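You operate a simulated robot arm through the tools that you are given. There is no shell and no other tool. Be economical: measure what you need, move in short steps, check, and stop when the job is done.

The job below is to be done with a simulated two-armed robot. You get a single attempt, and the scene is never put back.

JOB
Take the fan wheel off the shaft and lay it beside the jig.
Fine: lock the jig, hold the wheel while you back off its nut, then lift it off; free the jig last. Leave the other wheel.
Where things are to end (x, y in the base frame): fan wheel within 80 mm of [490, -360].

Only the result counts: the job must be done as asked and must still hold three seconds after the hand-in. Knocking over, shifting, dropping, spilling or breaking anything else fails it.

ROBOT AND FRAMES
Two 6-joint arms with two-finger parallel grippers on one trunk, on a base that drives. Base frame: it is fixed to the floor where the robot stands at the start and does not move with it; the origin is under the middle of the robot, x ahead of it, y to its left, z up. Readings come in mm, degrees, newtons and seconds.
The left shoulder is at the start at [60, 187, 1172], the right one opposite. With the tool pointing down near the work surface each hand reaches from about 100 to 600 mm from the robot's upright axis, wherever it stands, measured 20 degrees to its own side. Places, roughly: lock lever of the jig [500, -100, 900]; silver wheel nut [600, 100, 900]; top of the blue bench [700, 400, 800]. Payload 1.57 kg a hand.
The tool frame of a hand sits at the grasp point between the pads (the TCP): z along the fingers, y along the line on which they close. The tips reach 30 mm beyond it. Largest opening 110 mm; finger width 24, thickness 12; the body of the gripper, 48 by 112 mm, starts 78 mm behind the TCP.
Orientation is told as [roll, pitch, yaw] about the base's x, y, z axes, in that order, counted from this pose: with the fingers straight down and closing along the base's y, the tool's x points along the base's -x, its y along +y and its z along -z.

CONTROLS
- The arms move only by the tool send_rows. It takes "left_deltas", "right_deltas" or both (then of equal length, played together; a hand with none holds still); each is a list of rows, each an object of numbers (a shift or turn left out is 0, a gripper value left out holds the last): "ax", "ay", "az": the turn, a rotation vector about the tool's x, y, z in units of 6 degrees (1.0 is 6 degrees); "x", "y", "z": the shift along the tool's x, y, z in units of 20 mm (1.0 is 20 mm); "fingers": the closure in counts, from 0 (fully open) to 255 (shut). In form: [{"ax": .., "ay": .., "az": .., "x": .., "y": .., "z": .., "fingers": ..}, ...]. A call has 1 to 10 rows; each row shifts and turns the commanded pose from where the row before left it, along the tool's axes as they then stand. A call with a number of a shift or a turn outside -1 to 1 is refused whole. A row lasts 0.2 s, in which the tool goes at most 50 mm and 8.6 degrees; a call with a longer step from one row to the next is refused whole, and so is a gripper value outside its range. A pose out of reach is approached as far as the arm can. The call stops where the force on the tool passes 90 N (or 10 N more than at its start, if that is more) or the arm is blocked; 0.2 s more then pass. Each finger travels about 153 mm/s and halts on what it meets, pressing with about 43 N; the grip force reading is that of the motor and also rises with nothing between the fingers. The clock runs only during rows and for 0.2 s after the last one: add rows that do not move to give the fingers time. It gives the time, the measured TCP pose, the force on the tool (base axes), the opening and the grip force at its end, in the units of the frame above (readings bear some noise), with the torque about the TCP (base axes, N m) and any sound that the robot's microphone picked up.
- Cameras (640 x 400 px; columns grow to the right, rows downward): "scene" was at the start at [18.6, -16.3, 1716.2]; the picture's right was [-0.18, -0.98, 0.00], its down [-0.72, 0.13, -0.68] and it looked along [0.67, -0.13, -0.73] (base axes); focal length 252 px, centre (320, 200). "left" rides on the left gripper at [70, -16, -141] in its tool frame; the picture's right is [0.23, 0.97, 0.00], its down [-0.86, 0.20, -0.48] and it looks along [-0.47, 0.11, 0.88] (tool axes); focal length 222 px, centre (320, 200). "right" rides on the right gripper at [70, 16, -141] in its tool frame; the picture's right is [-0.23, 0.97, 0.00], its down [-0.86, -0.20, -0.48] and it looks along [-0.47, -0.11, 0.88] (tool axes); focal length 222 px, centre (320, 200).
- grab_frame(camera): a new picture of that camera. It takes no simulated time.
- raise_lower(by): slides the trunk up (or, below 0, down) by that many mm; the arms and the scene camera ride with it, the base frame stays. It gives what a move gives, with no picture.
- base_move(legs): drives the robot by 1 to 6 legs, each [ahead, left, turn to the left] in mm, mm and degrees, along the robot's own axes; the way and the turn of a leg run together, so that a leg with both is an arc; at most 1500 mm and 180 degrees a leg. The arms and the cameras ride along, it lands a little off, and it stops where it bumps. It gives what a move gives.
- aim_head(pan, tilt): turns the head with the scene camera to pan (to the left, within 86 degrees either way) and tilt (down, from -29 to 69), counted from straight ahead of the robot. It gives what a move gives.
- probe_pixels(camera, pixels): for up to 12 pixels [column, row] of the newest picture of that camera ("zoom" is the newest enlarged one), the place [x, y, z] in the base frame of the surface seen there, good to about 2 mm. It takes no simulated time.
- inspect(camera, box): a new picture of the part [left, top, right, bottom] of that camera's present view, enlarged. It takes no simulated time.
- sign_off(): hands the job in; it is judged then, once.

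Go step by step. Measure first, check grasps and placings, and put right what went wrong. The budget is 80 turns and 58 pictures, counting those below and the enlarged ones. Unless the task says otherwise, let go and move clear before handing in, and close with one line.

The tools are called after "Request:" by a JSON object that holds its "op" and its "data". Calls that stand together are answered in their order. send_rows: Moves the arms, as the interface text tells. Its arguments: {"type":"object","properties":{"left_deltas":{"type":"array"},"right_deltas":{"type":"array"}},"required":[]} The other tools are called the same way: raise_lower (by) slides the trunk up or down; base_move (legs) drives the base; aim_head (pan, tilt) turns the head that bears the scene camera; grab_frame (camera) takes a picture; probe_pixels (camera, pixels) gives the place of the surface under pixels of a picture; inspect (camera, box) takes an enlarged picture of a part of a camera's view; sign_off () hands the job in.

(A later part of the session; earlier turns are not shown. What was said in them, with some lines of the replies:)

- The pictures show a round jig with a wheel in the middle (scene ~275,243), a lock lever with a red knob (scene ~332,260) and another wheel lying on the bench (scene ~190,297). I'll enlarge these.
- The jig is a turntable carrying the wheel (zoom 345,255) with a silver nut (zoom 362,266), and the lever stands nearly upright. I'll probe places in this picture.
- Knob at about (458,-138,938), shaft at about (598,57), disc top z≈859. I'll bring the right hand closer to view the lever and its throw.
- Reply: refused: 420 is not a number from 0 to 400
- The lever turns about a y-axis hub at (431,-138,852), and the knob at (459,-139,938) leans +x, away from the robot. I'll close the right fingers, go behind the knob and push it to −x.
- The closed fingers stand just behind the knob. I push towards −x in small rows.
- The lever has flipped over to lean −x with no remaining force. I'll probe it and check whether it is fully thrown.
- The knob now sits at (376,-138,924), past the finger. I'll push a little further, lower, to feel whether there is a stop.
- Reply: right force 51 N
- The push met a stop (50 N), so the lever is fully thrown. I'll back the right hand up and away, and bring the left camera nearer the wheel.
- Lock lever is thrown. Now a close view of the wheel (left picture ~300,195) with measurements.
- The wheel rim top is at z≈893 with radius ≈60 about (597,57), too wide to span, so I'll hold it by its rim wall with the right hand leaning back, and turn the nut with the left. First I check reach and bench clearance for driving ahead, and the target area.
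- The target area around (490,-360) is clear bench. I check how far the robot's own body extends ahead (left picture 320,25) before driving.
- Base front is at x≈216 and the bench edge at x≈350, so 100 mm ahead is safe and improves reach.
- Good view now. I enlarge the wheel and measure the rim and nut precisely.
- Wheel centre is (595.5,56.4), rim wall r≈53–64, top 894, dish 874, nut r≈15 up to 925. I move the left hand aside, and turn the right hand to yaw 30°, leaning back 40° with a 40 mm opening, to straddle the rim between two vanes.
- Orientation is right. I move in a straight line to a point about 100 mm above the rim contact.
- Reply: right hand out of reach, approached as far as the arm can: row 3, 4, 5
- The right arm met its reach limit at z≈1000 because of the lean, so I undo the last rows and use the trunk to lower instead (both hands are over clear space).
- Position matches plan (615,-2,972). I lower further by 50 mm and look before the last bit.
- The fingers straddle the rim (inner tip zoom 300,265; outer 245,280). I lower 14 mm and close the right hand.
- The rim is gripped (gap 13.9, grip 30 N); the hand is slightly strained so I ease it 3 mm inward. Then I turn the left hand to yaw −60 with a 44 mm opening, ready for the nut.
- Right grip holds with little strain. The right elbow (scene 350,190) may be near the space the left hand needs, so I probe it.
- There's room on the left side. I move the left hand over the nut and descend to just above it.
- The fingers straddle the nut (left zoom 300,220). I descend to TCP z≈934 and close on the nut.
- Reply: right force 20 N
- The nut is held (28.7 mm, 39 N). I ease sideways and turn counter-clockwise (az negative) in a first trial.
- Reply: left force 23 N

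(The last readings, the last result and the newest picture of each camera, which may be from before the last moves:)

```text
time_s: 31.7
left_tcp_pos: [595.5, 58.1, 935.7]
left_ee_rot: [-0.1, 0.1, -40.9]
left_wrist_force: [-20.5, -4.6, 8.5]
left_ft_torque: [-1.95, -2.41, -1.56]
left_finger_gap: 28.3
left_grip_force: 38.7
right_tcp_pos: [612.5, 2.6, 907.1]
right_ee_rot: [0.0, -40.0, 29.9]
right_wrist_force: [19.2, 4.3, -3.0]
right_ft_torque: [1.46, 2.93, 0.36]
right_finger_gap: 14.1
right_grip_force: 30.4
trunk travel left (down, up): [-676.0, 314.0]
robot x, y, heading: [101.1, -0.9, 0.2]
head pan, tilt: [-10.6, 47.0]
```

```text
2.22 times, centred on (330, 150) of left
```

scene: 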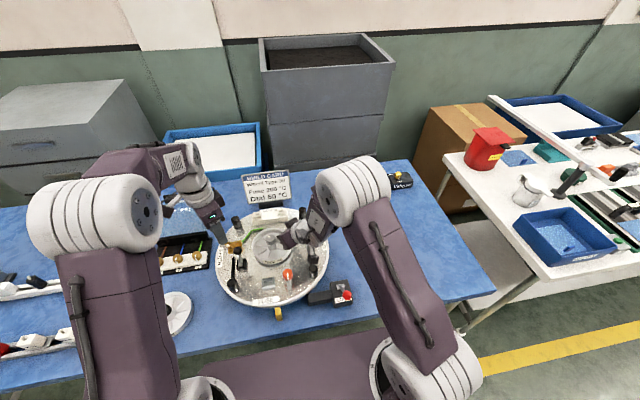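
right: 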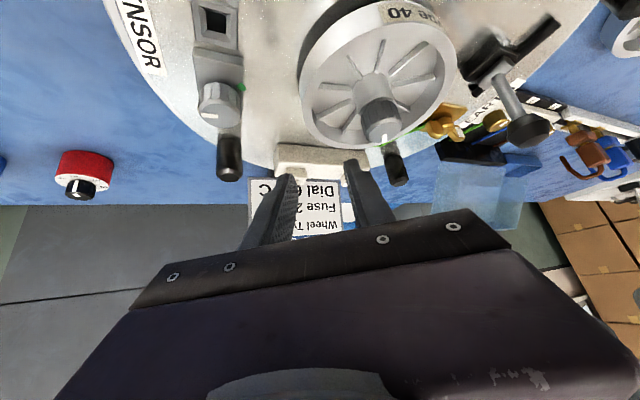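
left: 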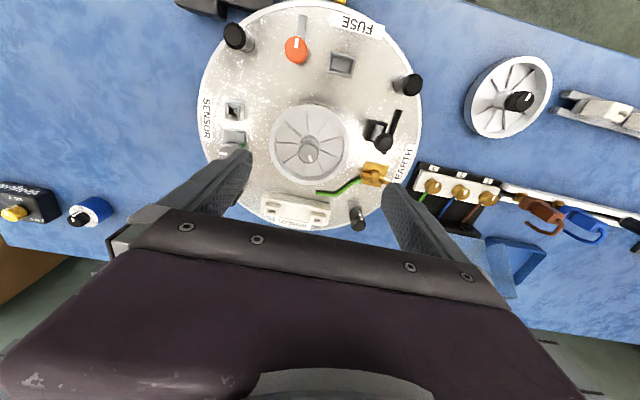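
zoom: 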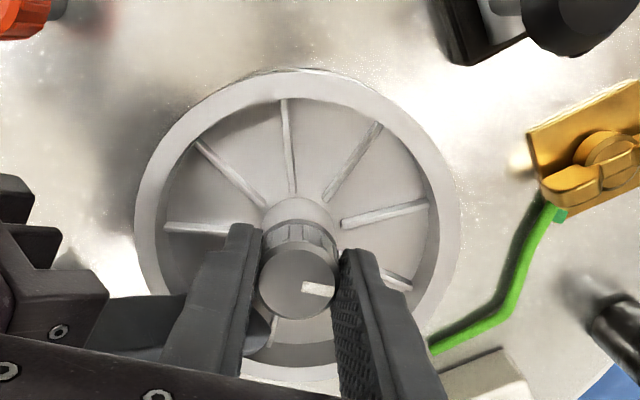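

The nut turned with the hand (mark unchanged in the hand's view) while the wheel stayed put. I continue to yaw ≈0, then open, reverse and regrasp.

Request:
{"op": "send_rows", "data": {"left_deltas": [{"az": -1}, {"az": -1}, {"az": -1}, {"az": -1}, {"az": -1}, {"az": -1}, {"az": -0.9}, {}]}}

Request:
{"op": "inspect", "data": {"camera": "left", "box": [220, 60, 440, 240]}}

```text
time_s: 33.5
left_tcp_pos: [599.0, 58.2, 936.1]
left_ee_rot: [0.0, 0.1, 0.6]
left_wrist_force: [-9.0, -12.1, -0.9]
left_ft_torque: [-0.46, 0.43, 0.0]
left_finger_gap: 28.7
left_grip_force: 38.4
right_tcp_pos: [613.8, 2.3, 907.5]
right_ee_rot: [0.1, -40.0, 30.0]
right_wrist_force: [8.6, 12.4, -0.4]
right_ft_torque: [0.14, -0.14, -0.66]
right_finger_gap: 14.2
right_grip_force: 30.2
trunk travel left (down, up): [-676.0, 314.0]
robot x, y, heading: [99.9, 0.4, -0.2]
head pan, tilt: [-10.6, 47.0]
```

```text
2.22 times, centred on (330, 150) of left
```

zoom: 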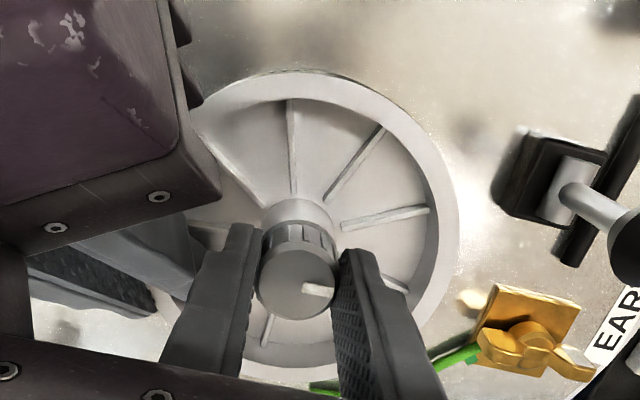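

Torque fell to zero, so the nut has come loose. I regrasp with a wider stroke: open, turn back 120°, close, then turn 120° counter-clockwise.

Request:
{"op": "send_rows", "data": {"left_deltas": [{"fingers": 153}, {}, {"az": 1}, {"az": 1}, {"az": 1}, {"az": 1}, {"az": 1}, {"az": 1}, {"az": 1}, {"az": 1}]}}

Request:
{"op": "send_rows", "data": {"left_deltas": [{"az": 1}, {"az": 1}, {"az": 1}, {"az": 1}, {"az": 1}, {"az": 1}, {"az": 1}, {"az": 1}, {"az": 1}, {"az": 1}]}}

Request:
{"op": "inspect", "data": {"camera": "left", "box": [220, 60, 440, 240]}}

Request:
{"op": "probe_pixels", "data": {"camera": "zoom", "pixels": [[290, 280], [285, 270], [295, 295], [300, 215]]}}

```text
time_s: 35.7
left_tcp_pos: [596.7, 58.3, 935.9]
left_ee_rot: [0.0, 0.1, -47.7]
left_wrist_force: [0.2, 0.0, 0.7]
left_ft_torque: [-0.02, 0.01, -0.02]
left_finger_gap: 44.0
left_grip_force: 0.0
right_tcp_pos: [613.4, 1.7, 908.0]
right_ee_rot: [0.0, -40.0, 30.0]
right_wrist_force: [-1.1, 0.8, 0.1]
right_ft_torque: [-0.03, 0.0, 0.0]
right_finger_gap: 14.0
right_grip_force: 30.3
trunk travel left (down, up): [-676.0, 314.0]
robot x, y, heading: [98.8, -0.2, -0.0]
head pan, tilt: [-10.6, 47.0]
```

```text
time_s: 37.9
left_tcp_pos: [598.5, 58.5, 937.8]
left_ee_rot: [0.0, 0.0, -107.5]
left_wrist_force: [-0.1, 0.5, -0.1]
left_ft_torque: [0.0, -0.02, 0.0]
left_finger_gap: 43.8
left_grip_force: 0.1
right_tcp_pos: [613.8, 2.2, 906.6]
right_ee_rot: [-0.1, -40.1, 30.0]
right_wrist_force: [0.0, 0.2, 1.0]
right_ft_torque: [0.04, -0.03, -0.03]
right_finger_gap: 13.9
right_grip_force: 30.8
trunk travel left (down, up): [-676.0, 314.0]
robot x, y, heading: [96.3, -0.6, 0.0]
head pan, tilt: [-10.6, 47.0]
```

```text
2.22 times, centred on (330, 150) of left
```

zoom: 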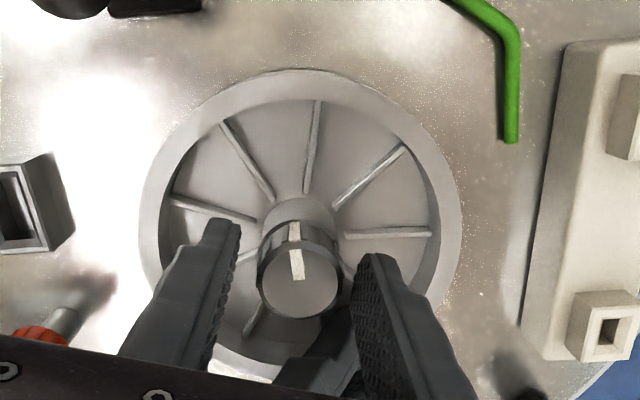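

```text
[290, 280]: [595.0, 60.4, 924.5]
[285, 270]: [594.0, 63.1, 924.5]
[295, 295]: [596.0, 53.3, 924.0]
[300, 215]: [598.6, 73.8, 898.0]
```

The nut is free between the fingers and hasn't risen measurably yet. I close and turn 120° counter-clockwise, then repeat the stroke.

Request:
{"op": "send_rows", "data": {"left_deltas": [{"x": -0.09, "fingers": 255}, {}, {"az": -1}, {"az": -1}, {"az": -1}, {"az": -1}, {"az": -1}, {"az": -1}, {"az": -1}, {"az": -1}]}}

Request:
{"op": "send_rows", "data": {"left_deltas": [{"az": -1}, {"az": -1}, {"az": -1}, {"az": -1}, {"az": -1}, {"az": -1}, {"az": -1}, {"az": -1}, {"az": -1}, {"az": -1}]}}

Request:
{"op": "send_rows", "data": {"left_deltas": [{"fingers": 153}, {}, {"az": 1}, {"az": 1}, {"az": 1}, {"az": 1}, {"az": 1}, {"az": 1}, {"az": 1}, {"az": 1}]}}

Request:
{"op": "send_rows", "data": {"left_deltas": [{"az": 1}, {"az": 1}, {"az": 1}, {"az": 1}, {"az": 1}, {"az": 1}, {"az": 1}, {"az": 1}, {"az": 1}, {"az": 1}]}}

Request:
{"op": "inspect", "data": {"camera": "left", "box": [220, 60, 440, 240]}}

Request:
{"op": "probe_pixels", "data": {"camera": "zoom", "pixels": [[290, 280], [310, 280], [295, 295], [300, 215]]}}

```text
time_s: 40.1
left_tcp_pos: [597.6, 56.2, 936.9]
left_ee_rot: [0.1, 0.0, -59.3]
left_wrist_force: [-6.1, 13.1, 16.4]
left_ft_torque: [0.38, 0.01, 0.02]
left_finger_gap: 28.9
left_grip_force: 38.7
right_tcp_pos: [612.8, 0.8, 906.9]
right_ee_rot: [0.0, -39.9, 29.9]
right_wrist_force: [6.9, -12.6, -5.9]
right_ft_torque: [-0.32, -0.02, -0.08]
right_finger_gap: 13.7
right_grip_force: 30.3
trunk travel left (down, up): [-676.0, 314.0]
robot x, y, heading: [97.5, -0.2, 0.2]
head pan, tilt: [-10.6, 47.0]
```

```text
time_s: 42.3
left_tcp_pos: [597.1, 55.5, 935.2]
left_ee_rot: [0.0, 0.0, 0.6]
left_wrist_force: [-9.4, 23.4, -6.2]
left_ft_torque: [-1.15, -0.72, -1.38]
left_finger_gap: 29.0
left_grip_force: 38.6
right_tcp_pos: [612.8, 1.8, 907.5]
right_ee_rot: [0.1, -40.1, 30.0]
right_wrist_force: [9.9, -24.4, 5.5]
right_ft_torque: [2.13, 1.14, 1.2]
right_finger_gap: 14.0
right_grip_force: 30.1
trunk travel left (down, up): [-676.0, 314.0]
robot x, y, heading: [98.4, 2.2, -0.0]
head pan, tilt: [-10.6, 47.0]
```

```text
time_s: 44.5
left_tcp_pos: [597.6, 56.0, 934.9]
left_ee_rot: [0.0, 0.1, -47.5]
left_wrist_force: [-0.5, -0.8, 0.2]
left_ft_torque: [-0.02, -0.02, 0.0]
left_finger_gap: 43.8
left_grip_force: 0.0
right_tcp_pos: [614.5, 1.5, 906.8]
right_ee_rot: [-0.2, -39.9, 30.0]
right_wrist_force: [-0.7, 0.7, 0.1]
right_ft_torque: [-0.08, -0.02, -0.03]
right_finger_gap: 14.0
right_grip_force: 30.2
trunk travel left (down, up): [-676.0, 314.0]
robot x, y, heading: [103.4, 0.2, 0.1]
head pan, tilt: [-10.6, 47.0]
```

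```text
time_s: 46.7
left_tcp_pos: [595.9, 56.5, 935.5]
left_ee_rot: [0.0, 0.0, -107.6]
left_wrist_force: [0.2, 0.3, 0.2]
left_ft_torque: [0.01, 0.01, -0.01]
left_finger_gap: 44.1
left_grip_force: 0.1
right_tcp_pos: [613.4, 1.2, 907.3]
right_ee_rot: [-0.1, -40.0, 30.0]
right_wrist_force: [0.7, 0.4, 0.8]
right_ft_torque: [0.01, -0.02, -0.06]
right_finger_gap: 13.8
right_grip_force: 30.0
trunk travel left (down, up): [-676.0, 314.0]
robot x, y, heading: [98.6, -4.8, 0.0]
head pan, tilt: [-10.6, 47.0]
```

```text
2.22 times, centred on (330, 150) of left
```

zoom: 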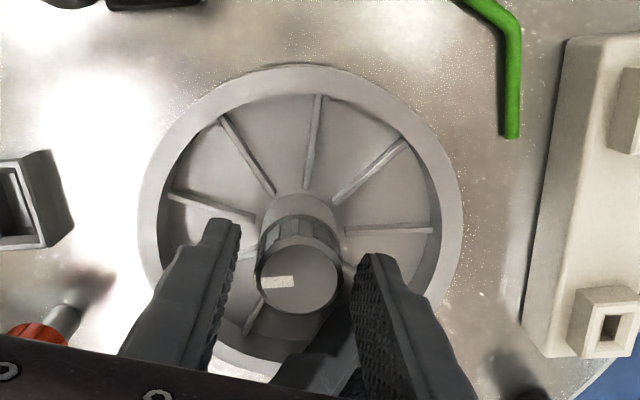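

```text
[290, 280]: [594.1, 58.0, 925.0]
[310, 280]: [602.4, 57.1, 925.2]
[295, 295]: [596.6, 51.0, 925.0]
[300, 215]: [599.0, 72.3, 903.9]
```

The nut's mark swung ~100° and the wheel stayed still; the nut top reads 925. Another stroke, followed by a gentle lift test of the nut.

Request:
{"op": "send_rows", "data": {"left_deltas": [{"fingers": 255}, {}, {"az": -1}, {"az": -1}, {"az": -1}, {"az": -1}, {"az": -1}, {"az": -1}, {"az": -1}, {"az": -1}]}}

Request:
{"op": "send_rows", "data": {"left_deltas": [{"az": -1}, {"az": -1}, {"az": -1}, {"az": -1}, {"az": -1}, {"az": -1}, {"az": -1}, {"az": -1}, {"az": -1}, {"az": -1}]}}

Request:
{"op": "send_rows", "data": {"left_deltas": [{"z": -0.1}, {"z": -0.1}, {}]}}

Request:
{"op": "inspect", "data": {"camera": "left", "box": [220, 60, 440, 240]}}

Request:
{"op": "probe_pixels", "data": {"camera": "zoom", "pixels": [[290, 280], [310, 280], [295, 295], [300, 215]]}}

```text
time_s: 48.9
left_tcp_pos: [597.7, 56.6, 935.8]
left_ee_rot: [0.0, 0.0, -59.4]
left_wrist_force: [2.8, 0.7, -1.3]
left_ft_torque: [0.16, -0.03, -0.5]
left_finger_gap: 28.9
left_grip_force: 38.6
right_tcp_pos: [613.9, 1.8, 907.2]
right_ee_rot: [0.0, -40.0, 30.1]
right_wrist_force: [-3.3, 0.5, 0.8]
right_ft_torque: [-0.01, -0.05, 0.66]
right_finger_gap: 14.3
right_grip_force: 30.1
trunk travel left (down, up): [-676.0, 314.0]
robot x, y, heading: [100.2, 1.6, 0.0]
head pan, tilt: [-10.6, 47.0]
```

```text
time_s: 51.1
left_tcp_pos: [597.7, 55.4, 935.4]
left_ee_rot: [0.1, 0.0, 0.8]
left_wrist_force: [-1.6, 9.3, 1.6]
left_ft_torque: [-0.47, -0.85, -0.87]
left_finger_gap: 28.8
left_grip_force: 38.7
right_tcp_pos: [613.8, 1.8, 905.4]
right_ee_rot: [0.1, -39.9, 29.9]
right_wrist_force: [3.6, -7.6, -0.5]
right_ft_torque: [0.63, 0.87, 0.85]
right_finger_gap: 14.2
right_grip_force: 30.2
trunk travel left (down, up): [-676.0, 314.0]
robot x, y, heading: [101.1, 3.4, -0.3]
head pan, tilt: [-10.6, 47.0]
```

```text
time_s: 51.9
left_tcp_pos: [597.5, 55.8, 938.4]
left_ee_rot: [-0.1, 0.2, 0.6]
left_wrist_force: [12.6, 5.9, -22.7]
left_ft_torque: [0.35, 0.31, -0.12]
left_finger_gap: 29.1
left_grip_force: 39.0
right_tcp_pos: [613.9, 1.8, 908.8]
right_ee_rot: [0.0, -40.1, 30.2]
right_wrist_force: [-11.6, -7.1, 19.6]
right_ft_torque: [1.0, -0.39, 0.86]
right_finger_gap: 14.5
right_grip_force: 30.5
trunk travel left (down, up): [-676.0, 314.0]
robot x, y, heading: [100.4, -1.2, 0.1]
head pan, tilt: [-10.6, 47.0]
```

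```text
2.22 times, centred on (330, 150) of left
```

zoom: 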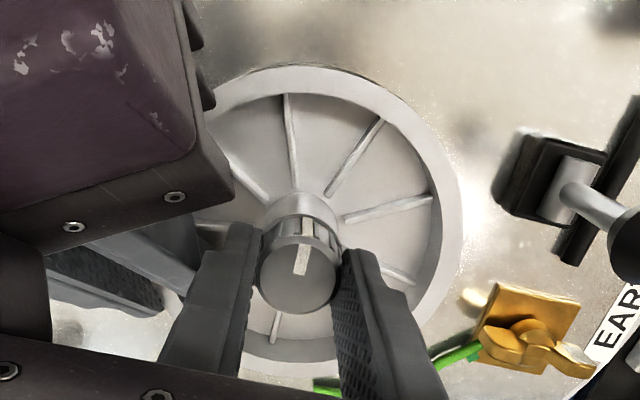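

```text
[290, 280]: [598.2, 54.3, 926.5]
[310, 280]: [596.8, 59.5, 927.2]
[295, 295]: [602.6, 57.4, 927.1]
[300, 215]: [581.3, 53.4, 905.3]
```

The nut's mark shifted in the hand's view, so it slipped in the fingers in this stroke, and it resists a 23 N pull. I look more closely at nut and hub.

Request:
{"op": "inspect", "data": {"camera": "left", "box": [290, 130, 360, 210]}}

Request:
{"op": "inspect", "data": {"camera": "scene", "box": [240, 215, 310, 265]}}

```text
5.00 times, centred on (325, 170) of left
```

zoom: 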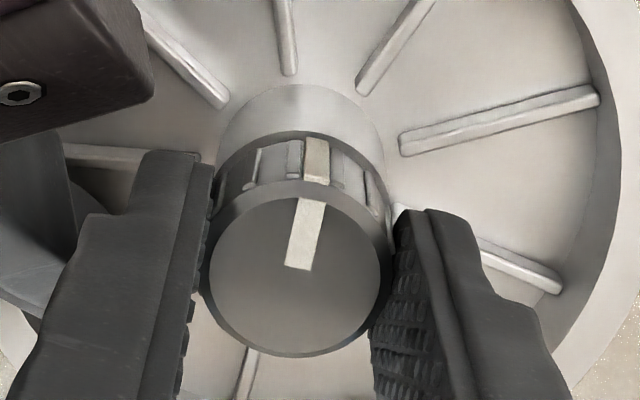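

```text
8.00 times, centred on (275, 240) of scene
```

zoom: 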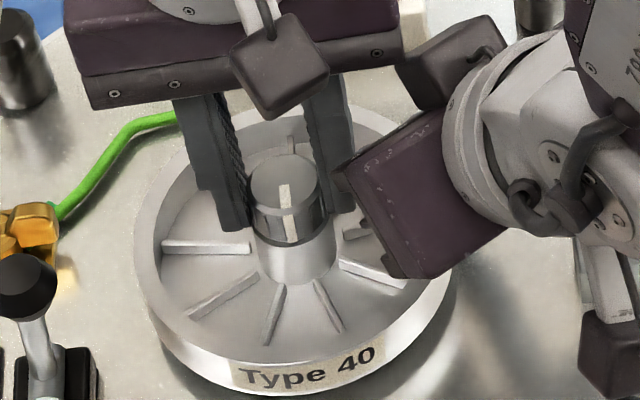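

Forces on the two hands are equal and opposite (−22.7 vs +19.6 N), and the nut turned ≈170° then stopped, so it seems the nut is captive and the wheel is already free of the shaft. I test by raising both hands together 15 mm with the trunk.

Request:
{"op": "send_rows", "data": {"left_deltas": [{"z": 0.1}, {"z": 0.1}, {}]}}

Request:
{"op": "raise_lower", "data": {"by": 15}}

Request:
{"op": "inspect", "data": {"camera": "scene", "box": [220, 200, 330, 290]}}

```text
time_s: 52.7
left_tcp_pos: [597.5, 55.8, 936.5]
left_ee_rot: [0.0, -0.1, 0.6]
left_wrist_force: [-5.6, 5.0, 9.6]
left_ft_torque: [0.4, -0.62, -0.24]
left_finger_gap: 28.6
left_grip_force: 39.0
right_tcp_pos: [613.4, 1.1, 906.3]
right_ee_rot: [0.1, -39.8, 29.9]
right_wrist_force: [5.8, -4.1, -4.9]
right_ft_torque: [-0.52, 0.58, 0.01]
right_finger_gap: 13.8
right_grip_force: 30.0
trunk travel left (down, up): [-676.0, 314.0]
robot x, y, heading: [98.9, 1.2, -0.1]
head pan, tilt: [-10.6, 47.0]
```

```text
time_s: 53.3
left_tcp_pos: [598.2, 56.6, 950.1]
left_ee_rot: [0.1, -0.1, 0.6]
left_wrist_force: [-5.2, 7.6, 12.0]
left_ft_torque: [-0.21, -0.13, -0.17]
left_finger_gap: 28.8
left_grip_force: 38.6
right_tcp_pos: [614.3, 1.3, 919.9]
right_ee_rot: [-0.1, -39.8, 29.9]
right_wrist_force: [4.3, -8.7, -11.9]
right_ft_torque: [-0.26, 0.05, 0.07]
right_finger_gap: 14.0
right_grip_force: 30.1
trunk travel left (down, up): [-691.0, 299.0]
robot x, y, heading: [101.2, -1.8, 0.2]
head pan, tilt: [-10.6, 47.0]
```

```text
4.44 times, centred on (275, 245) of scene
```

zoom: 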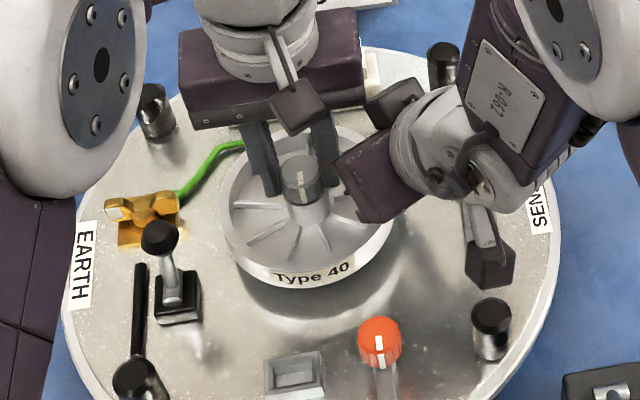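

The wheel is lifting freely (shadow below it at zoom 300,300). I raise 65 mm more to clear the shaft and pegs, and check.

Request:
{"op": "raise_lower", "data": {"by": 65}}

Request:
{"op": "inspect", "data": {"camera": "scene", "box": [200, 180, 360, 300]}}

```text
time_s: 54.4
left_tcp_pos: [599.2, 55.9, 1015.3]
left_ee_rot: [0.0, 0.0, 0.6]
left_wrist_force: [-3.7, 12.7, 16.0]
left_ft_torque: [-0.13, -0.41, -0.09]
left_finger_gap: 29.3
left_grip_force: 38.6
right_tcp_pos: [613.5, 0.5, 986.0]
right_ee_rot: [0.0, -39.7, 30.0]
right_wrist_force: [3.9, -12.1, -18.3]
right_ft_torque: [-0.52, 0.22, 0.08]
right_finger_gap: 13.9
right_grip_force: 30.1
trunk travel left (down, up): [-756.0, 234.0]
robot x, y, heading: [99.0, -1.5, 0.1]
head pan, tilt: [-10.6, 47.0]
```

```text
3.33 times, centred on (280, 240) of scene
```

zoom: 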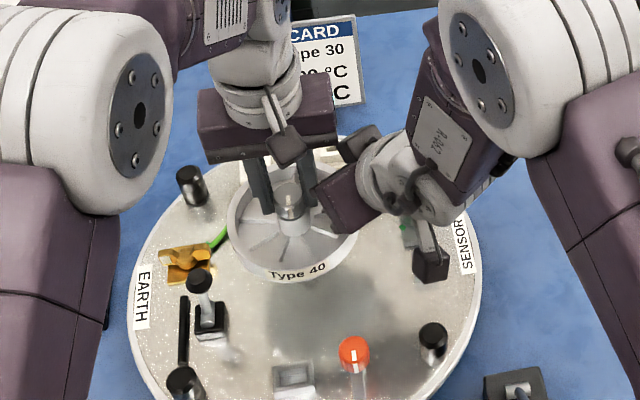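

The wheel is off the shaft. I open the left fingers slightly (to ~35 mm, still around the nut) to see if the rim grip alone holds the wheel.

Request:
{"op": "send_rows", "data": {"left_deltas": [{"fingers": 175}, {}, {}]}}

Request:
{"op": "inspect", "data": {"camera": "scene", "box": [200, 180, 360, 300]}}

```text
time_s: 55.2
left_tcp_pos: [597.1, 57.0, 1014.8]
left_ee_rot: [0.0, 0.0, 0.6]
left_wrist_force: [6.9, 15.0, 4.8]
left_ft_torque: [-1.51, 0.66, 0.13]
left_finger_gap: 34.5
left_grip_force: 0.0
right_tcp_pos: [613.3, 2.0, 987.4]
right_ee_rot: [0.0, -40.0, 30.0]
right_wrist_force: [-7.9, -15.1, -6.8]
right_ft_torque: [1.55, -0.97, 0.52]
right_finger_gap: 14.1
right_grip_force: 30.8
trunk travel left (down, up): [-756.0, 234.0]
robot x, y, heading: [101.9, 2.3, -0.0]
head pan, tilt: [-10.6, 47.0]
```

```text
3.33 times, centred on (280, 240) of scene
```

zoom: 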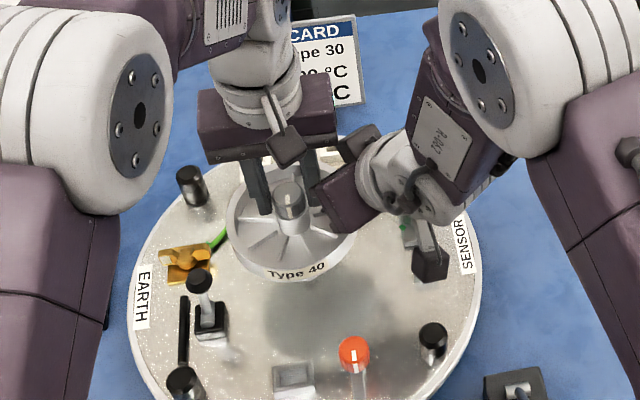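

There's residual sideways stress (15 N) as the nut leans on one left finger. I open the left to 50 mm to free it and check how the wheel sits.

Request:
{"op": "send_rows", "data": {"left_deltas": [{"fingers": 150}, {"fingers": 140}, {}]}}

Request:
{"op": "inspect", "data": {"camera": "scene", "box": [200, 180, 360, 300]}}

Request:
{"op": "grab_frame", "data": {"camera": "left"}}

```text
time_s: 56.0
left_tcp_pos: [597.2, 56.4, 1013.7]
left_ee_rot: [0.0, -0.1, 0.6]
left_wrist_force: [7.6, 16.9, 1.0]
left_ft_torque: [-0.65, 0.37, 0.25]
left_finger_gap: 42.6
left_grip_force: 0.0
right_tcp_pos: [614.2, 0.8, 986.7]
right_ee_rot: [0.0, -39.9, 30.0]
right_wrist_force: [-6.5, -17.9, -2.0]
right_ft_torque: [0.96, -0.6, 0.42]
right_finger_gap: 14.1
right_grip_force: 30.7
trunk travel left (down, up): [-756.0, 234.0]
robot x, y, heading: [96.9, -0.9, -0.1]
head pan, tilt: [-10.6, 47.0]
```

```text
3.33 times, centred on (280, 240) of scene
```

zoom: 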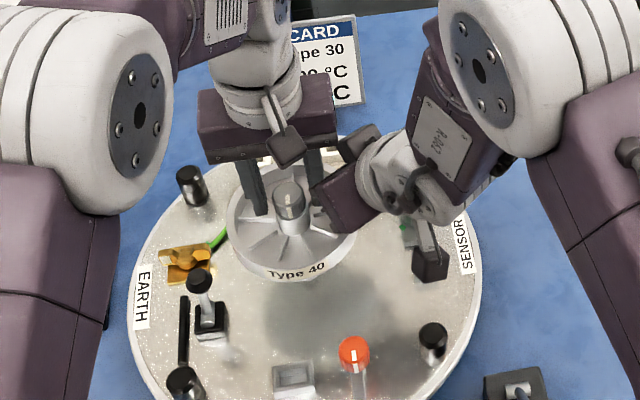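

```text
15 pictures are left
```

left: 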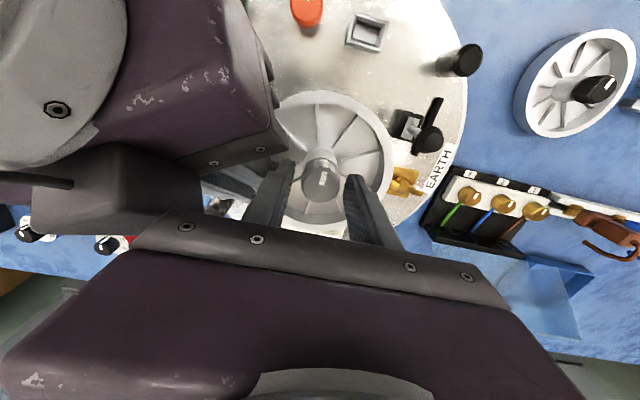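

The opening stalled at 42.6 mm with 17 N sideways: the left finger touches the right gripper, not the nut. I narrow it to 38 mm, shift 3 mm away (+y), and lift the left hand straight up off the nut.

Request:
{"op": "send_rows", "data": {"left_deltas": [{"fingers": 166}, {"y": 0.15}, {"z": -0.4}, {"z": -0.4}, {"z": -0.6}, {"z": -1}, {"z": -1}, {}]}}

Request:
{"op": "inspect", "data": {"camera": "scene", "box": [200, 180, 360, 300]}}

```text
time_s: 57.8
left_tcp_pos: [597.1, 59.0, 1083.9]
left_ee_rot: [0.0, 0.0, 0.7]
left_wrist_force: [-0.1, 0.1, -0.5]
left_ft_torque: [0.02, 0.04, -0.02]
left_finger_gap: 38.4
left_grip_force: 0.0
right_tcp_pos: [612.9, 1.7, 986.7]
right_ee_rot: [-0.1, -39.9, 30.0]
right_wrist_force: [-0.4, 0.2, -2.4]
right_ft_torque: [-0.08, -0.03, -0.01]
right_finger_gap: 14.2
right_grip_force: 30.5
trunk travel left (down, up): [-756.0, 234.0]
robot x, y, heading: [95.3, 1.1, -0.0]
head pan, tilt: [-10.6, 47.0]
```

```text
3.33 times, centred on (280, 240) of scene
```

zoom: 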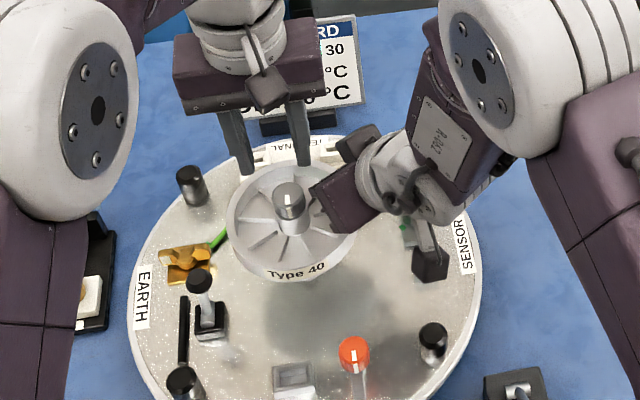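

The right hand alone holds the wheel firmly (−2.4 N), nut still in it. I retract the left hand up and left, then carry the wheel half-way to the target.

Request:
{"op": "send_rows", "data": {"left_deltas": [{"z": -1}, {"z": -1}, {"z": -1}, {"z": -1, "y": 1}, {"z": -1, "y": 1}, {"z": -0.8, "y": 1}, {"y": 1}, {"y": 1}, {"y": 1}, {}]}}

Request:
{"op": "send_rows", "data": {"right_deltas": [{"x": 0.5745, "y": -0.7693, "z": -0.482}, {"x": 0.5745, "y": -0.7693, "z": -0.482}, {"x": 0.5745, "y": -0.7693, "z": -0.482}, {"x": 0.5745, "y": -0.7693, "z": -0.482}, {"x": 0.5745, "y": -0.7693, "z": -0.482}, {"x": 0.5745, "y": -0.7693, "z": -0.482}, {"x": 0.5745, "y": -0.7693, "z": -0.482}, {"x": 0.5745, "y": -0.7693, "z": -0.482}, {"x": 0.5745, "y": -0.7693, "z": -0.482}, {"x": 0.5745, "y": -0.7693, "z": -0.482}]}}

Request:
{"op": "grab_frame", "data": {"camera": "scene"}}

```text
time_s: 60.0
left_tcp_pos: [596.8, 177.1, 1198.5]
left_ee_rot: [0.0, 0.0, 0.6]
left_wrist_force: [-0.2, 0.9, 0.1]
left_ft_torque: [-0.01, -0.02, 0.0]
left_finger_gap: 38.4
left_grip_force: 0.2
right_tcp_pos: [613.4, 1.1, 988.0]
right_ee_rot: [-0.1, -40.0, 29.9]
right_wrist_force: [0.3, 0.7, -2.1]
right_ft_torque: [-0.1, -0.02, 0.01]
right_finger_gap: 13.9
right_grip_force: 30.9
trunk travel left (down, up): [-756.0, 234.0]
robot x, y, heading: [103.1, 2.0, 0.2]
head pan, tilt: [-10.6, 47.0]
```

```text
time_s: 62.2
left_tcp_pos: [596.0, 177.0, 1199.1]
left_ee_rot: [0.1, 0.0, 0.6]
left_wrist_force: [-0.4, -1.0, 1.0]
left_ft_torque: [0.0, 0.0, 0.0]
left_finger_gap: 38.3
left_grip_force: 0.1
right_tcp_pos: [561.6, -208.6, 985.9]
right_ee_rot: [0.1, -40.0, 30.0]
right_wrist_force: [0.1, -0.1, -1.7]
right_ft_torque: [-0.14, -0.02, -0.01]
right_finger_gap: 13.9
right_grip_force: 29.9
trunk travel left (down, up): [-756.0, 234.0]
robot x, y, heading: [95.4, -0.5, 0.1]
head pan, tilt: [-10.6, 47.0]
```

```text
13 pictures are left
```

scene: 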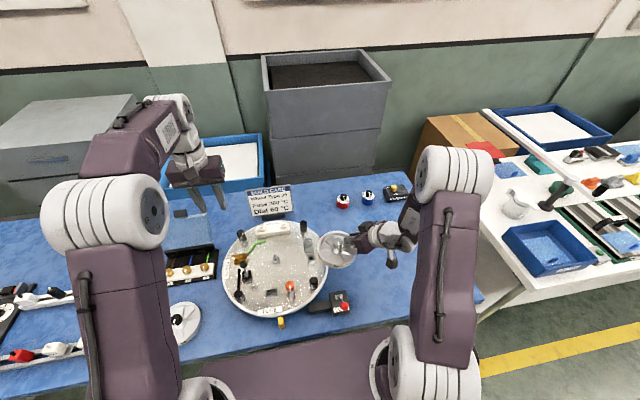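

The wheel rides along level and clear of the jig (scene 337,247). I carry on to the target and lower by trunk to just above the bench.

Request:
{"op": "send_rows", "data": {"right_deltas": [{"x": 0.5745, "y": -0.7693, "z": -0.482}, {"x": 0.5745, "y": -0.7693, "z": -0.482}, {"x": 0.5745, "y": -0.7693, "z": -0.482}, {"x": 0.5745, "y": -0.7693, "z": -0.482}, {"x": 0.5745, "y": -0.7693, "z": -0.482}, {"x": 0.5745, "y": -0.7693, "z": -0.482}, {"x": 0.5745, "y": -0.7693, "z": -0.482}, {"x": 0.5745, "y": -0.7693, "z": -0.482}, {"x": 0.5745, "y": -0.7693, "z": -0.482}, {"x": 0.5745, "y": -0.7693, "z": -0.482}]}}

Request:
{"op": "raise_lower", "data": {"by": -115}}

Request:
{"op": "grab_frame", "data": {"camera": "scene"}}

```text
time_s: 64.4
left_tcp_pos: [596.7, 177.6, 1198.7]
left_ee_rot: [0.0, 0.0, 0.6]
left_wrist_force: [-0.5, -0.7, 0.5]
left_ft_torque: [0.01, 0.04, 0.05]
left_finger_gap: 38.3
left_grip_force: 0.0
right_tcp_pos: [508.1, -415.6, 987.3]
right_ee_rot: [0.1, -40.0, 29.8]
right_wrist_force: [0.0, -0.9, -2.2]
right_ft_torque: [-0.1, -0.02, -0.02]
right_finger_gap: 13.6
right_grip_force: 30.7
trunk travel left (down, up): [-756.0, 234.0]
robot x, y, heading: [98.4, -2.5, 0.1]
head pan, tilt: [-10.6, 47.0]
```

```text
time_s: 65.8
left_tcp_pos: [596.1, 178.1, 1084.2]
left_ee_rot: [-0.1, 0.0, 0.6]
left_wrist_force: [0.0, 0.1, 0.2]
left_ft_torque: [0.01, 0.02, -0.03]
left_finger_gap: 38.3
left_grip_force: 0.1
right_tcp_pos: [509.2, -415.4, 871.3]
right_ee_rot: [0.0, -40.1, 30.1]
right_wrist_force: [0.1, 0.7, -1.6]
right_ft_torque: [-0.12, -0.04, 0.04]
right_finger_gap: 13.8
right_grip_force: 30.6
trunk travel left (down, up): [-641.0, 349.0]
robot x, y, heading: [101.6, -0.4, 0.0]
head pan, tilt: [-10.6, 47.0]
```

```text
12 pictures are left
```

scene: 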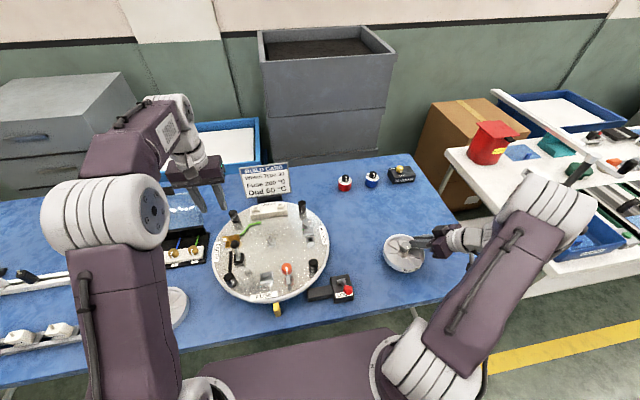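

The wheel hovers over the target. I lower in small steps until touch.

Request:
{"op": "raise_lower", "data": {"by": -20}}

Request:
{"op": "raise_lower", "data": {"by": -5}}

Request:
{"op": "inspect", "data": {"camera": "scene", "box": [370, 215, 450, 285]}}

```text
time_s: 66.5
left_tcp_pos: [597.0, 178.4, 1063.5]
left_ee_rot: [0.1, 0.1, 0.6]
left_wrist_force: [0.0, 0.4, 0.8]
left_ft_torque: [0.0, 0.0, 0.0]
left_finger_gap: 38.2
left_grip_force: 0.1
right_tcp_pos: [508.0, -416.1, 851.6]
right_ee_rot: [0.0, -39.9, 30.0]
right_wrist_force: [0.0, -0.2, -1.1]
right_ft_torque: [-0.12, -0.02, -0.01]
right_finger_gap: 14.2
right_grip_force: 30.7
trunk travel left (down, up): [-621.0, 369.0]
robot x, y, heading: [101.0, -3.8, -0.2]
head pan, tilt: [-10.6, 47.0]
```

```text
time_s: 67.0
left_tcp_pos: [596.1, 176.5, 1058.1]
left_ee_rot: [0.1, 0.0, 0.6]
left_wrist_force: [0.0, 0.3, -0.3]
left_ft_torque: [0.0, 0.03, -0.01]
left_finger_gap: 38.4
left_grip_force: 0.0
right_tcp_pos: [508.3, -414.8, 845.8]
right_ee_rot: [-0.1, -40.1, 30.1]
right_wrist_force: [-1.4, 0.0, -2.0]
right_ft_torque: [-0.11, -0.06, -0.01]
right_finger_gap: 14.0
right_grip_force: 30.3
trunk travel left (down, up): [-616.0, 374.0]
robot x, y, heading: [102.8, 0.7, 0.1]
head pan, tilt: [-10.6, 47.0]
```

```text
5.71 times, centred on (410, 250) of scene
```

zoom: 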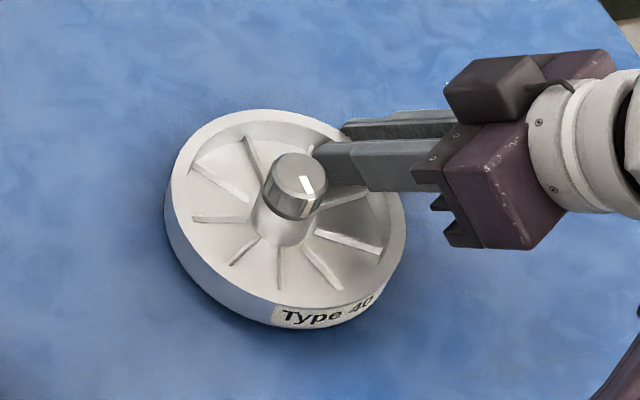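

No contact yet; the wheel still floats a little. I lower in further small steps watching the force.

Request:
{"op": "raise_lower", "data": {"by": -4}}

Request:
{"op": "raise_lower", "data": {"by": -3}}

Request:
{"op": "raise_lower", "data": {"by": -3}}

Request:
{"op": "probe_pixels", "data": {"camera": "zoom", "pixels": [[180, 205], [340, 125], [398, 260], [290, 300], [300, 160], [225, 305]]}}

```text
time_s: 67.6
left_tcp_pos: [596.8, 178.1, 1054.2]
left_ee_rot: [0.0, 0.0, 0.6]
left_wrist_force: [0.2, -0.4, 0.0]
left_ft_torque: [-0.06, -0.01, -0.01]
left_finger_gap: 38.1
left_grip_force: 0.0
right_tcp_pos: [508.1, -414.6, 841.7]
right_ee_rot: [0.0, -40.0, 30.0]
right_wrist_force: [-1.0, 0.8, -1.2]
right_ft_torque: [-0.12, -0.01, -0.01]
right_finger_gap: 14.1
right_grip_force: 30.2
trunk travel left (down, up): [-612.0, 378.0]
robot x, y, heading: [97.2, 2.7, -0.1]
head pan, tilt: [-10.6, 47.0]
```

```text
time_s: 68.1
left_tcp_pos: [597.5, 177.8, 1050.5]
left_ee_rot: [0.0, -0.1, 0.6]
left_wrist_force: [-0.1, 0.1, 0.4]
left_ft_torque: [0.03, 0.0, -0.01]
left_finger_gap: 38.5
left_grip_force: 0.1
right_tcp_pos: [507.6, -414.9, 838.9]
right_ee_rot: [0.0, -40.0, 30.0]
right_wrist_force: [0.3, 0.7, -1.9]
right_ft_torque: [-0.09, -0.03, -0.02]
right_finger_gap: 14.0
right_grip_force: 30.3
trunk travel left (down, up): [-609.0, 381.0]
robot x, y, heading: [99.9, 0.6, -0.2]
head pan, tilt: [-10.6, 47.0]
```

```text
time_s: 68.6
left_tcp_pos: [596.7, 178.5, 1048.5]
left_ee_rot: [0.1, 0.0, 0.6]
left_wrist_force: [-0.1, 0.6, -1.2]
left_ft_torque: [0.0, 0.01, 0.0]
left_finger_gap: 38.6
left_grip_force: 0.0
right_tcp_pos: [507.8, -415.1, 837.9]
right_ee_rot: [-0.2, -40.1, 30.1]
right_wrist_force: [3.0, -3.5, 14.6]
right_ft_torque: [0.43, -0.12, -0.12]
right_finger_gap: 13.9
right_grip_force: 30.1
trunk travel left (down, up): [-606.0, 384.0]
robot x, y, heading: [101.6, -0.9, 0.1]
head pan, tilt: [-10.6, 47.0]
```

```text
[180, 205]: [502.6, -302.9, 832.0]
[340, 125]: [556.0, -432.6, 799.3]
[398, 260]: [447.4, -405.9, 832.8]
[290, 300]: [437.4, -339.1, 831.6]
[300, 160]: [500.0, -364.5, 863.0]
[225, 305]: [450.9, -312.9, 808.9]
```

Touchdown (14.6 N), wheel centre ≈ (491,-360). I open the right fingers to 40 mm and check.

Request:
{"op": "send_rows", "data": {"right_deltas": [{"fingers": 215}, {"fingers": 200}, {"fingers": 180}, {"fingers": 162}, {}]}}

Request:
{"op": "inspect", "data": {"camera": "scene", "box": [370, 215, 450, 285]}}

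```text
time_s: 69.8
left_tcp_pos: [594.8, 177.6, 1049.0]
left_ee_rot: [0.1, 0.0, 0.5]
left_wrist_force: [0.3, -1.1, -0.1]
left_ft_torque: [-0.03, 0.01, 0.01]
left_finger_gap: 38.1
left_grip_force: 0.0
right_tcp_pos: [507.7, -415.4, 836.2]
right_ee_rot: [0.0, -40.0, 30.0]
right_wrist_force: [0.8, -1.4, 4.2]
right_ft_torque: [0.08, 0.01, 0.0]
right_finger_gap: 38.9
right_grip_force: 0.2
trunk travel left (down, up): [-606.0, 384.0]
robot x, y, heading: [97.9, 0.8, 0.1]
head pan, tilt: [-10.6, 47.0]
```

```text
5.71 times, centred on (410, 250) of scene
```

zoom: 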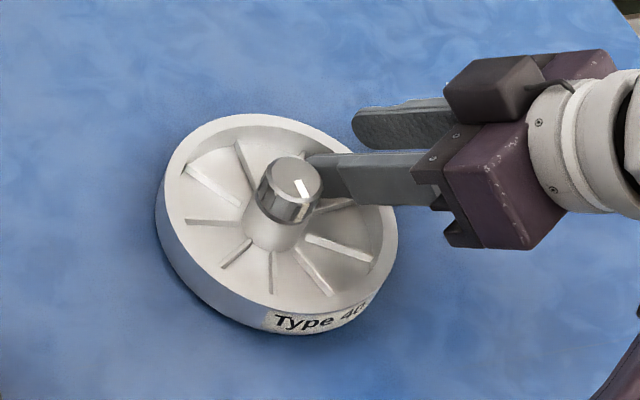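

The wheel lies flat and is free. I lift straight up with the trunk by 150 mm, then check it hasn't moved.

Request:
{"op": "raise_lower", "data": {"by": 150}}

Request:
{"op": "grab_frame", "data": {"camera": "scene"}}

```text
time_s: 71.5
left_tcp_pos: [596.9, 177.1, 1198.9]
left_ee_rot: [0.0, 0.0, 0.6]
left_wrist_force: [-0.4, -0.2, 0.4]
left_ft_torque: [0.0, 0.01, -0.01]
left_finger_gap: 38.5
left_grip_force: 0.0
right_tcp_pos: [507.8, -415.0, 987.2]
right_ee_rot: [0.0, -40.1, 30.1]
right_wrist_force: [-0.1, 0.1, 0.4]
right_ft_torque: [0.01, -0.02, 0.03]
right_finger_gap: 40.4
right_grip_force: 0.1
trunk travel left (down, up): [-756.0, 234.0]
robot x, y, heading: [101.9, -2.6, -0.4]
head pan, tilt: [-10.6, 47.0]
```

```text
9 pictures are left
```

scene: 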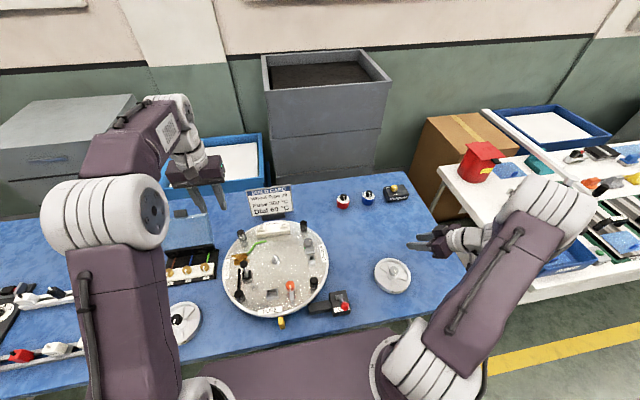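

The wheel rests at the target. Now to free the jig: I back the base 100 mm for arm room and bring the right hand upright again with fingers shut.

Request:
{"op": "base_move", "data": {"legs": [[-100, 0, 0]]}}

Request:
{"op": "send_rows", "data": {"right_deltas": [{"ay": 1, "fingers": 255}, {"ay": 1}, {"ay": 1}, {"ay": 1}, {"ay": 1}, {"ay": 1}, {"ay": 0.667}, {}]}}

Request:
{"op": "send_rows", "data": {"right_deltas": [{"az": 1}, {"az": 1}, {"az": 1}, {"az": 1}, {"az": 1}, {}]}}

```text
time_s: 72.7
left_tcp_pos: [497.3, 178.9, 1197.7]
left_ee_rot: [0.0, 0.1, 0.7]
left_wrist_force: [-0.3, -0.1, -0.8]
left_ft_torque: [0.0, -0.03, 0.03]
left_finger_gap: 38.3
left_grip_force: 0.1
right_tcp_pos: [410.7, -414.6, 985.7]
right_ee_rot: [0.1, -39.9, 30.1]
right_wrist_force: [0.4, 0.9, -0.1]
right_ft_torque: [0.0, -0.03, 0.0]
right_finger_gap: 40.1
right_grip_force: 0.1
trunk travel left (down, up): [-756.0, 234.0]
robot x, y, heading: [-0.4, 2.4, 0.1]
head pan, tilt: [-10.6, 47.0]
```

```text
time_s: 74.5
left_tcp_pos: [495.9, 179.2, 1198.6]
left_ee_rot: [0.0, 0.1, 0.7]
left_wrist_force: [-0.2, 0.2, -0.5]
left_ft_torque: [-0.01, 0.03, -0.04]
left_finger_gap: 38.2
left_grip_force: 0.0
right_tcp_pos: [409.6, -413.7, 986.5]
right_ee_rot: [0.0, 0.3, 30.1]
right_wrist_force: [0.5, -0.5, -0.1]
right_ft_torque: [-0.03, -0.02, -0.01]
right_finger_gap: 0.0
right_grip_force: 20.7
trunk travel left (down, up): [-756.0, 234.0]
robot x, y, heading: [-0.1, -1.0, 0.2]
head pan, tilt: [-10.6, 47.0]
```

```text
time_s: 75.9
left_tcp_pos: [496.7, 178.7, 1198.4]
left_ee_rot: [0.0, 0.0, 0.8]
left_wrist_force: [0.3, -0.4, 0.1]
left_ft_torque: [-0.01, -0.03, -0.03]
left_finger_gap: 38.4
left_grip_force: 0.1
right_tcp_pos: [410.4, -412.9, 986.5]
right_ee_rot: [0.1, -0.1, 0.2]
right_wrist_force: [0.6, 0.2, 0.2]
right_ft_torque: [-0.03, 0.02, -0.02]
right_finger_gap: 0.0
right_grip_force: 21.1
trunk travel left (down, up): [-756.0, 234.0]
robot x, y, heading: [-1.1, -1.4, -0.3]
head pan, tilt: [-10.6, 47.0]
```

Hand upright at (410,-413,987). I move it to the robot side of the knob at (330,-138), then descend.

Request:
{"op": "send_rows", "data": {"right_deltas": [{"x": 1, "y": 1}, {"x": 1, "y": 1}, {"x": 1, "y": 1}, {"x": 1, "y": 1}, {"y": 1}, {"y": 1}, {"y": 1}, {"y": 1}, {"y": 1}, {"y": 1}]}}

Request:
{"op": "send_rows", "data": {"right_deltas": [{"y": 1}, {"y": 1}, {"y": 1}, {"y": 0.75}, {"z": 0.8}, {"z": 0.8}, {"z": 0.85}, {}]}}

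Request:
{"op": "inspect", "data": {"camera": "scene", "box": [270, 220, 430, 330]}}

```text
time_s: 78.1
left_tcp_pos: [496.7, 179.7, 1198.8]
left_ee_rot: [0.0, 0.0, 0.6]
left_wrist_force: [-0.2, -0.2, 0.0]
left_ft_torque: [-0.01, 0.05, -0.03]
left_finger_gap: 38.1
left_grip_force: 0.2
right_tcp_pos: [329.8, -213.6, 986.0]
right_ee_rot: [0.0, 0.1, 0.1]
right_wrist_force: [0.4, 1.0, -1.0]
right_ft_torque: [-0.02, 0.0, 0.02]
right_finger_gap: 0.0
right_grip_force: 21.5
trunk travel left (down, up): [-756.0, 234.0]
robot x, y, heading: [2.7, 2.4, -0.1]
head pan, tilt: [-10.6, 47.0]
```

```text
time_s: 79.9
left_tcp_pos: [495.1, 178.8, 1198.4]
left_ee_rot: [0.0, -0.1, 0.7]
left_wrist_force: [-0.2, -0.1, -0.3]
left_ft_torque: [0.02, -0.01, -0.02]
left_finger_gap: 38.2
left_grip_force: 0.2
right_tcp_pos: [329.4, -138.7, 937.7]
right_ee_rot: [0.0, -0.1, 0.2]
right_wrist_force: [0.1, 1.1, -0.3]
right_ft_torque: [-0.06, 0.03, 0.0]
right_finger_gap: 0.0
right_grip_force: 21.0
trunk travel left (down, up): [-756.0, 234.0]
robot x, y, heading: [2.2, -3.2, 0.2]
head pan, tilt: [-10.6, 47.0]
```

```text
3.64 times, centred on (350, 275) of scene
```

zoom: 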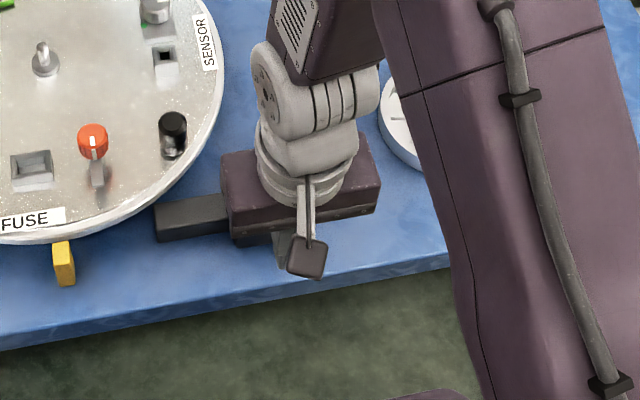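

Hand is in place on the near side of the knob. I push towards +x about 105 mm in small rows, ending near x≈435.

Request:
{"op": "send_rows", "data": {"right_deltas": [{"x": -0.6}, {"x": -0.6}, {"x": -0.6}, {"x": -0.6}, {"x": -0.6}, {"x": -0.6}, {"x": -0.5}, {"x": -0.5}, {}]}}

Request:
{"op": "inspect", "data": {"camera": "scene", "box": [270, 220, 430, 330]}}

```text
time_s: 81.9
left_tcp_pos: [496.3, 178.8, 1198.4]
left_ee_rot: [-0.1, -0.1, 0.7]
left_wrist_force: [0.2, -0.5, 0.5]
left_ft_torque: [-0.01, 0.01, 0.0]
left_finger_gap: 38.4
left_grip_force: 0.0
right_tcp_pos: [420.5, -138.4, 938.0]
right_ee_rot: [0.1, 0.0, 0.2]
right_wrist_force: [0.2, 0.2, 0.0]
right_ft_torque: [0.03, 0.0, -0.03]
right_finger_gap: 0.2
right_grip_force: 20.7
trunk travel left (down, up): [-756.0, 234.0]
robot x, y, heading: [1.0, -2.8, 0.1]
head pan, tilt: [-10.6, 47.0]
```

```text
3.64 times, centred on (350, 275) of scene
```

zoom: 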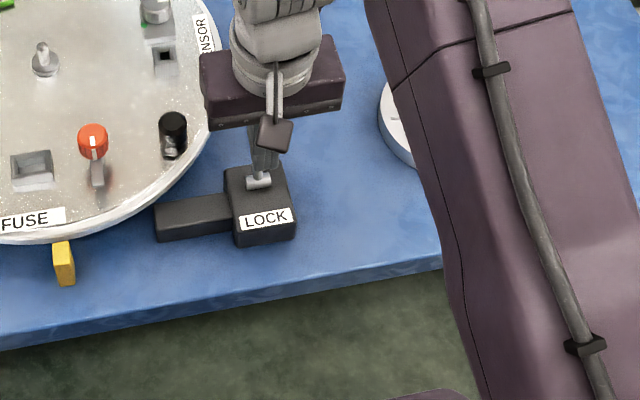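

The lever has swung over behind the finger. I push ~16 mm more to be sure of full travel, then back off and up and look.

Request:
{"op": "send_rows", "data": {"right_deltas": [{"x": -0.4}, {"x": -0.4}, {}]}}

Request:
{"op": "send_rows", "data": {"right_deltas": [{"x": 1}, {"x": 1}, {"z": -1}, {"z": -1}, {"z": -1}, {"z": -1}, {"y": -1, "z": -1}, {"y": -1, "z": -1}, {"y": -1, "z": -1}, {"y": -1}]}}

Request:
{"op": "grab_frame", "data": {"camera": "scene"}}

Request:
{"op": "inspect", "data": {"camera": "scene", "box": [210, 210, 350, 310]}}

```text
time_s: 82.7
left_tcp_pos: [495.1, 179.1, 1199.7]
left_ee_rot: [0.0, 0.0, 0.8]
left_wrist_force: [-0.8, 0.8, 0.0]
left_ft_torque: [0.01, 0.01, 0.0]
left_finger_gap: 38.3
left_grip_force: 0.1
right_tcp_pos: [436.9, -138.7, 936.9]
right_ee_rot: [0.0, 0.0, 0.1]
right_wrist_force: [-1.0, 0.3, 0.2]
right_ft_torque: [0.01, 0.01, 0.01]
right_finger_gap: 0.0
right_grip_force: 21.1
trunk travel left (down, up): [-756.0, 234.0]
robot x, y, heading: [-0.3, -1.1, 0.1]
head pan, tilt: [-10.6, 47.0]
```

```text
time_s: 84.9
left_tcp_pos: [497.5, 178.1, 1198.8]
left_ee_rot: [0.0, 0.1, 0.8]
left_wrist_force: [-0.4, 0.2, 0.1]
left_ft_torque: [-0.02, 0.04, 0.04]
left_finger_gap: 38.5
left_grip_force: 0.1
right_tcp_pos: [397.9, -220.2, 1077.4]
right_ee_rot: [0.0, 0.0, 0.2]
right_wrist_force: [-0.8, -1.4, -0.1]
right_ft_torque: [0.04, 0.02, 0.04]
right_finger_gap: 0.1
right_grip_force: 21.5
trunk travel left (down, up): [-756.0, 234.0]
robot x, y, heading: [0.0, 1.5, 0.1]
head pan, tilt: [-10.6, 47.0]
```

```text
6 pictures are left
```

scene: 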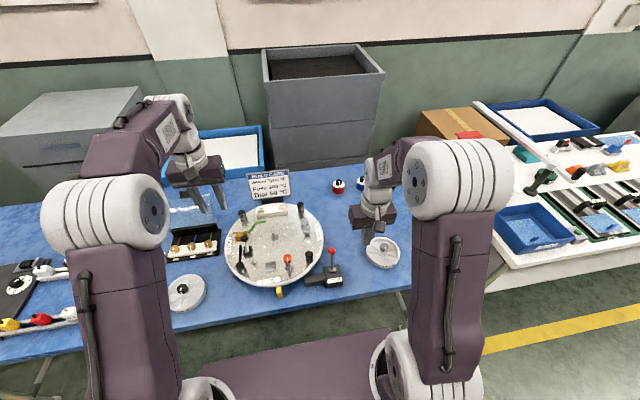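

```text
4.00 times, centred on (280, 260) of scene
```

zoom: 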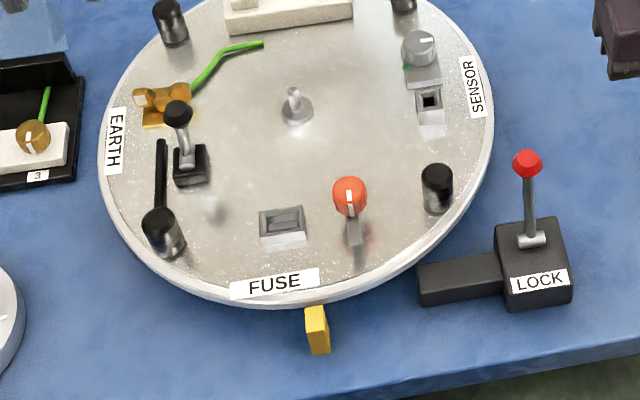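

The lever is back to its starting lean and the wheel lies at its place. I verify positions, and look closer at the sensor knob (zoom 420,47), whose mark I want to compare with the start.

Request:
{"op": "probe_pixels", "data": {"camera": "zoom", "pixels": [[527, 165], [437, 175], [316, 330], [349, 190], [418, 42], [425, 290]]}}

Request:
{"op": "probe_pixels", "data": {"camera": "scene", "pixels": [[383, 247], [368, 255], [398, 252], [183, 290]]}}

Request:
{"op": "inspect", "data": {"camera": "scene", "box": [295, 205, 345, 250]}}

```text
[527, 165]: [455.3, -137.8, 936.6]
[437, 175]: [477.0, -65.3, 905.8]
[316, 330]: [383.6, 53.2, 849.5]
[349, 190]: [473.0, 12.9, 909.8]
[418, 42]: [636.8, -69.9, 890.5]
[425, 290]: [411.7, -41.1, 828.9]
```

```text
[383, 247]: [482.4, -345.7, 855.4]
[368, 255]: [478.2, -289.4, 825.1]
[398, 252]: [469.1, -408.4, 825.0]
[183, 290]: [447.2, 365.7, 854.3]
```

```text
8.89 times, centred on (320, 228) of scene
```

zoom: 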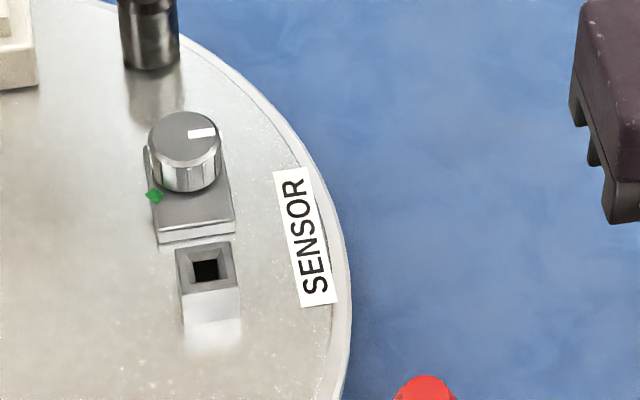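

Everything checks out: the lever is back at (455,-138,937) as at the start, and the fan wheel lies flat near (482,-346), within 80 mm of the target. The other wheel and jig parts are where they were, and both hands are clear. Handing in.

Request:
{"op": "sign_off", "data": {}}

```text
The job is handed in.
```

The fan wheel is off the shaft and lying flat beside the jig at about (482, -346). I freed the jig last and left the other wheel where it was. The nut came off with the wheel and is still in it.
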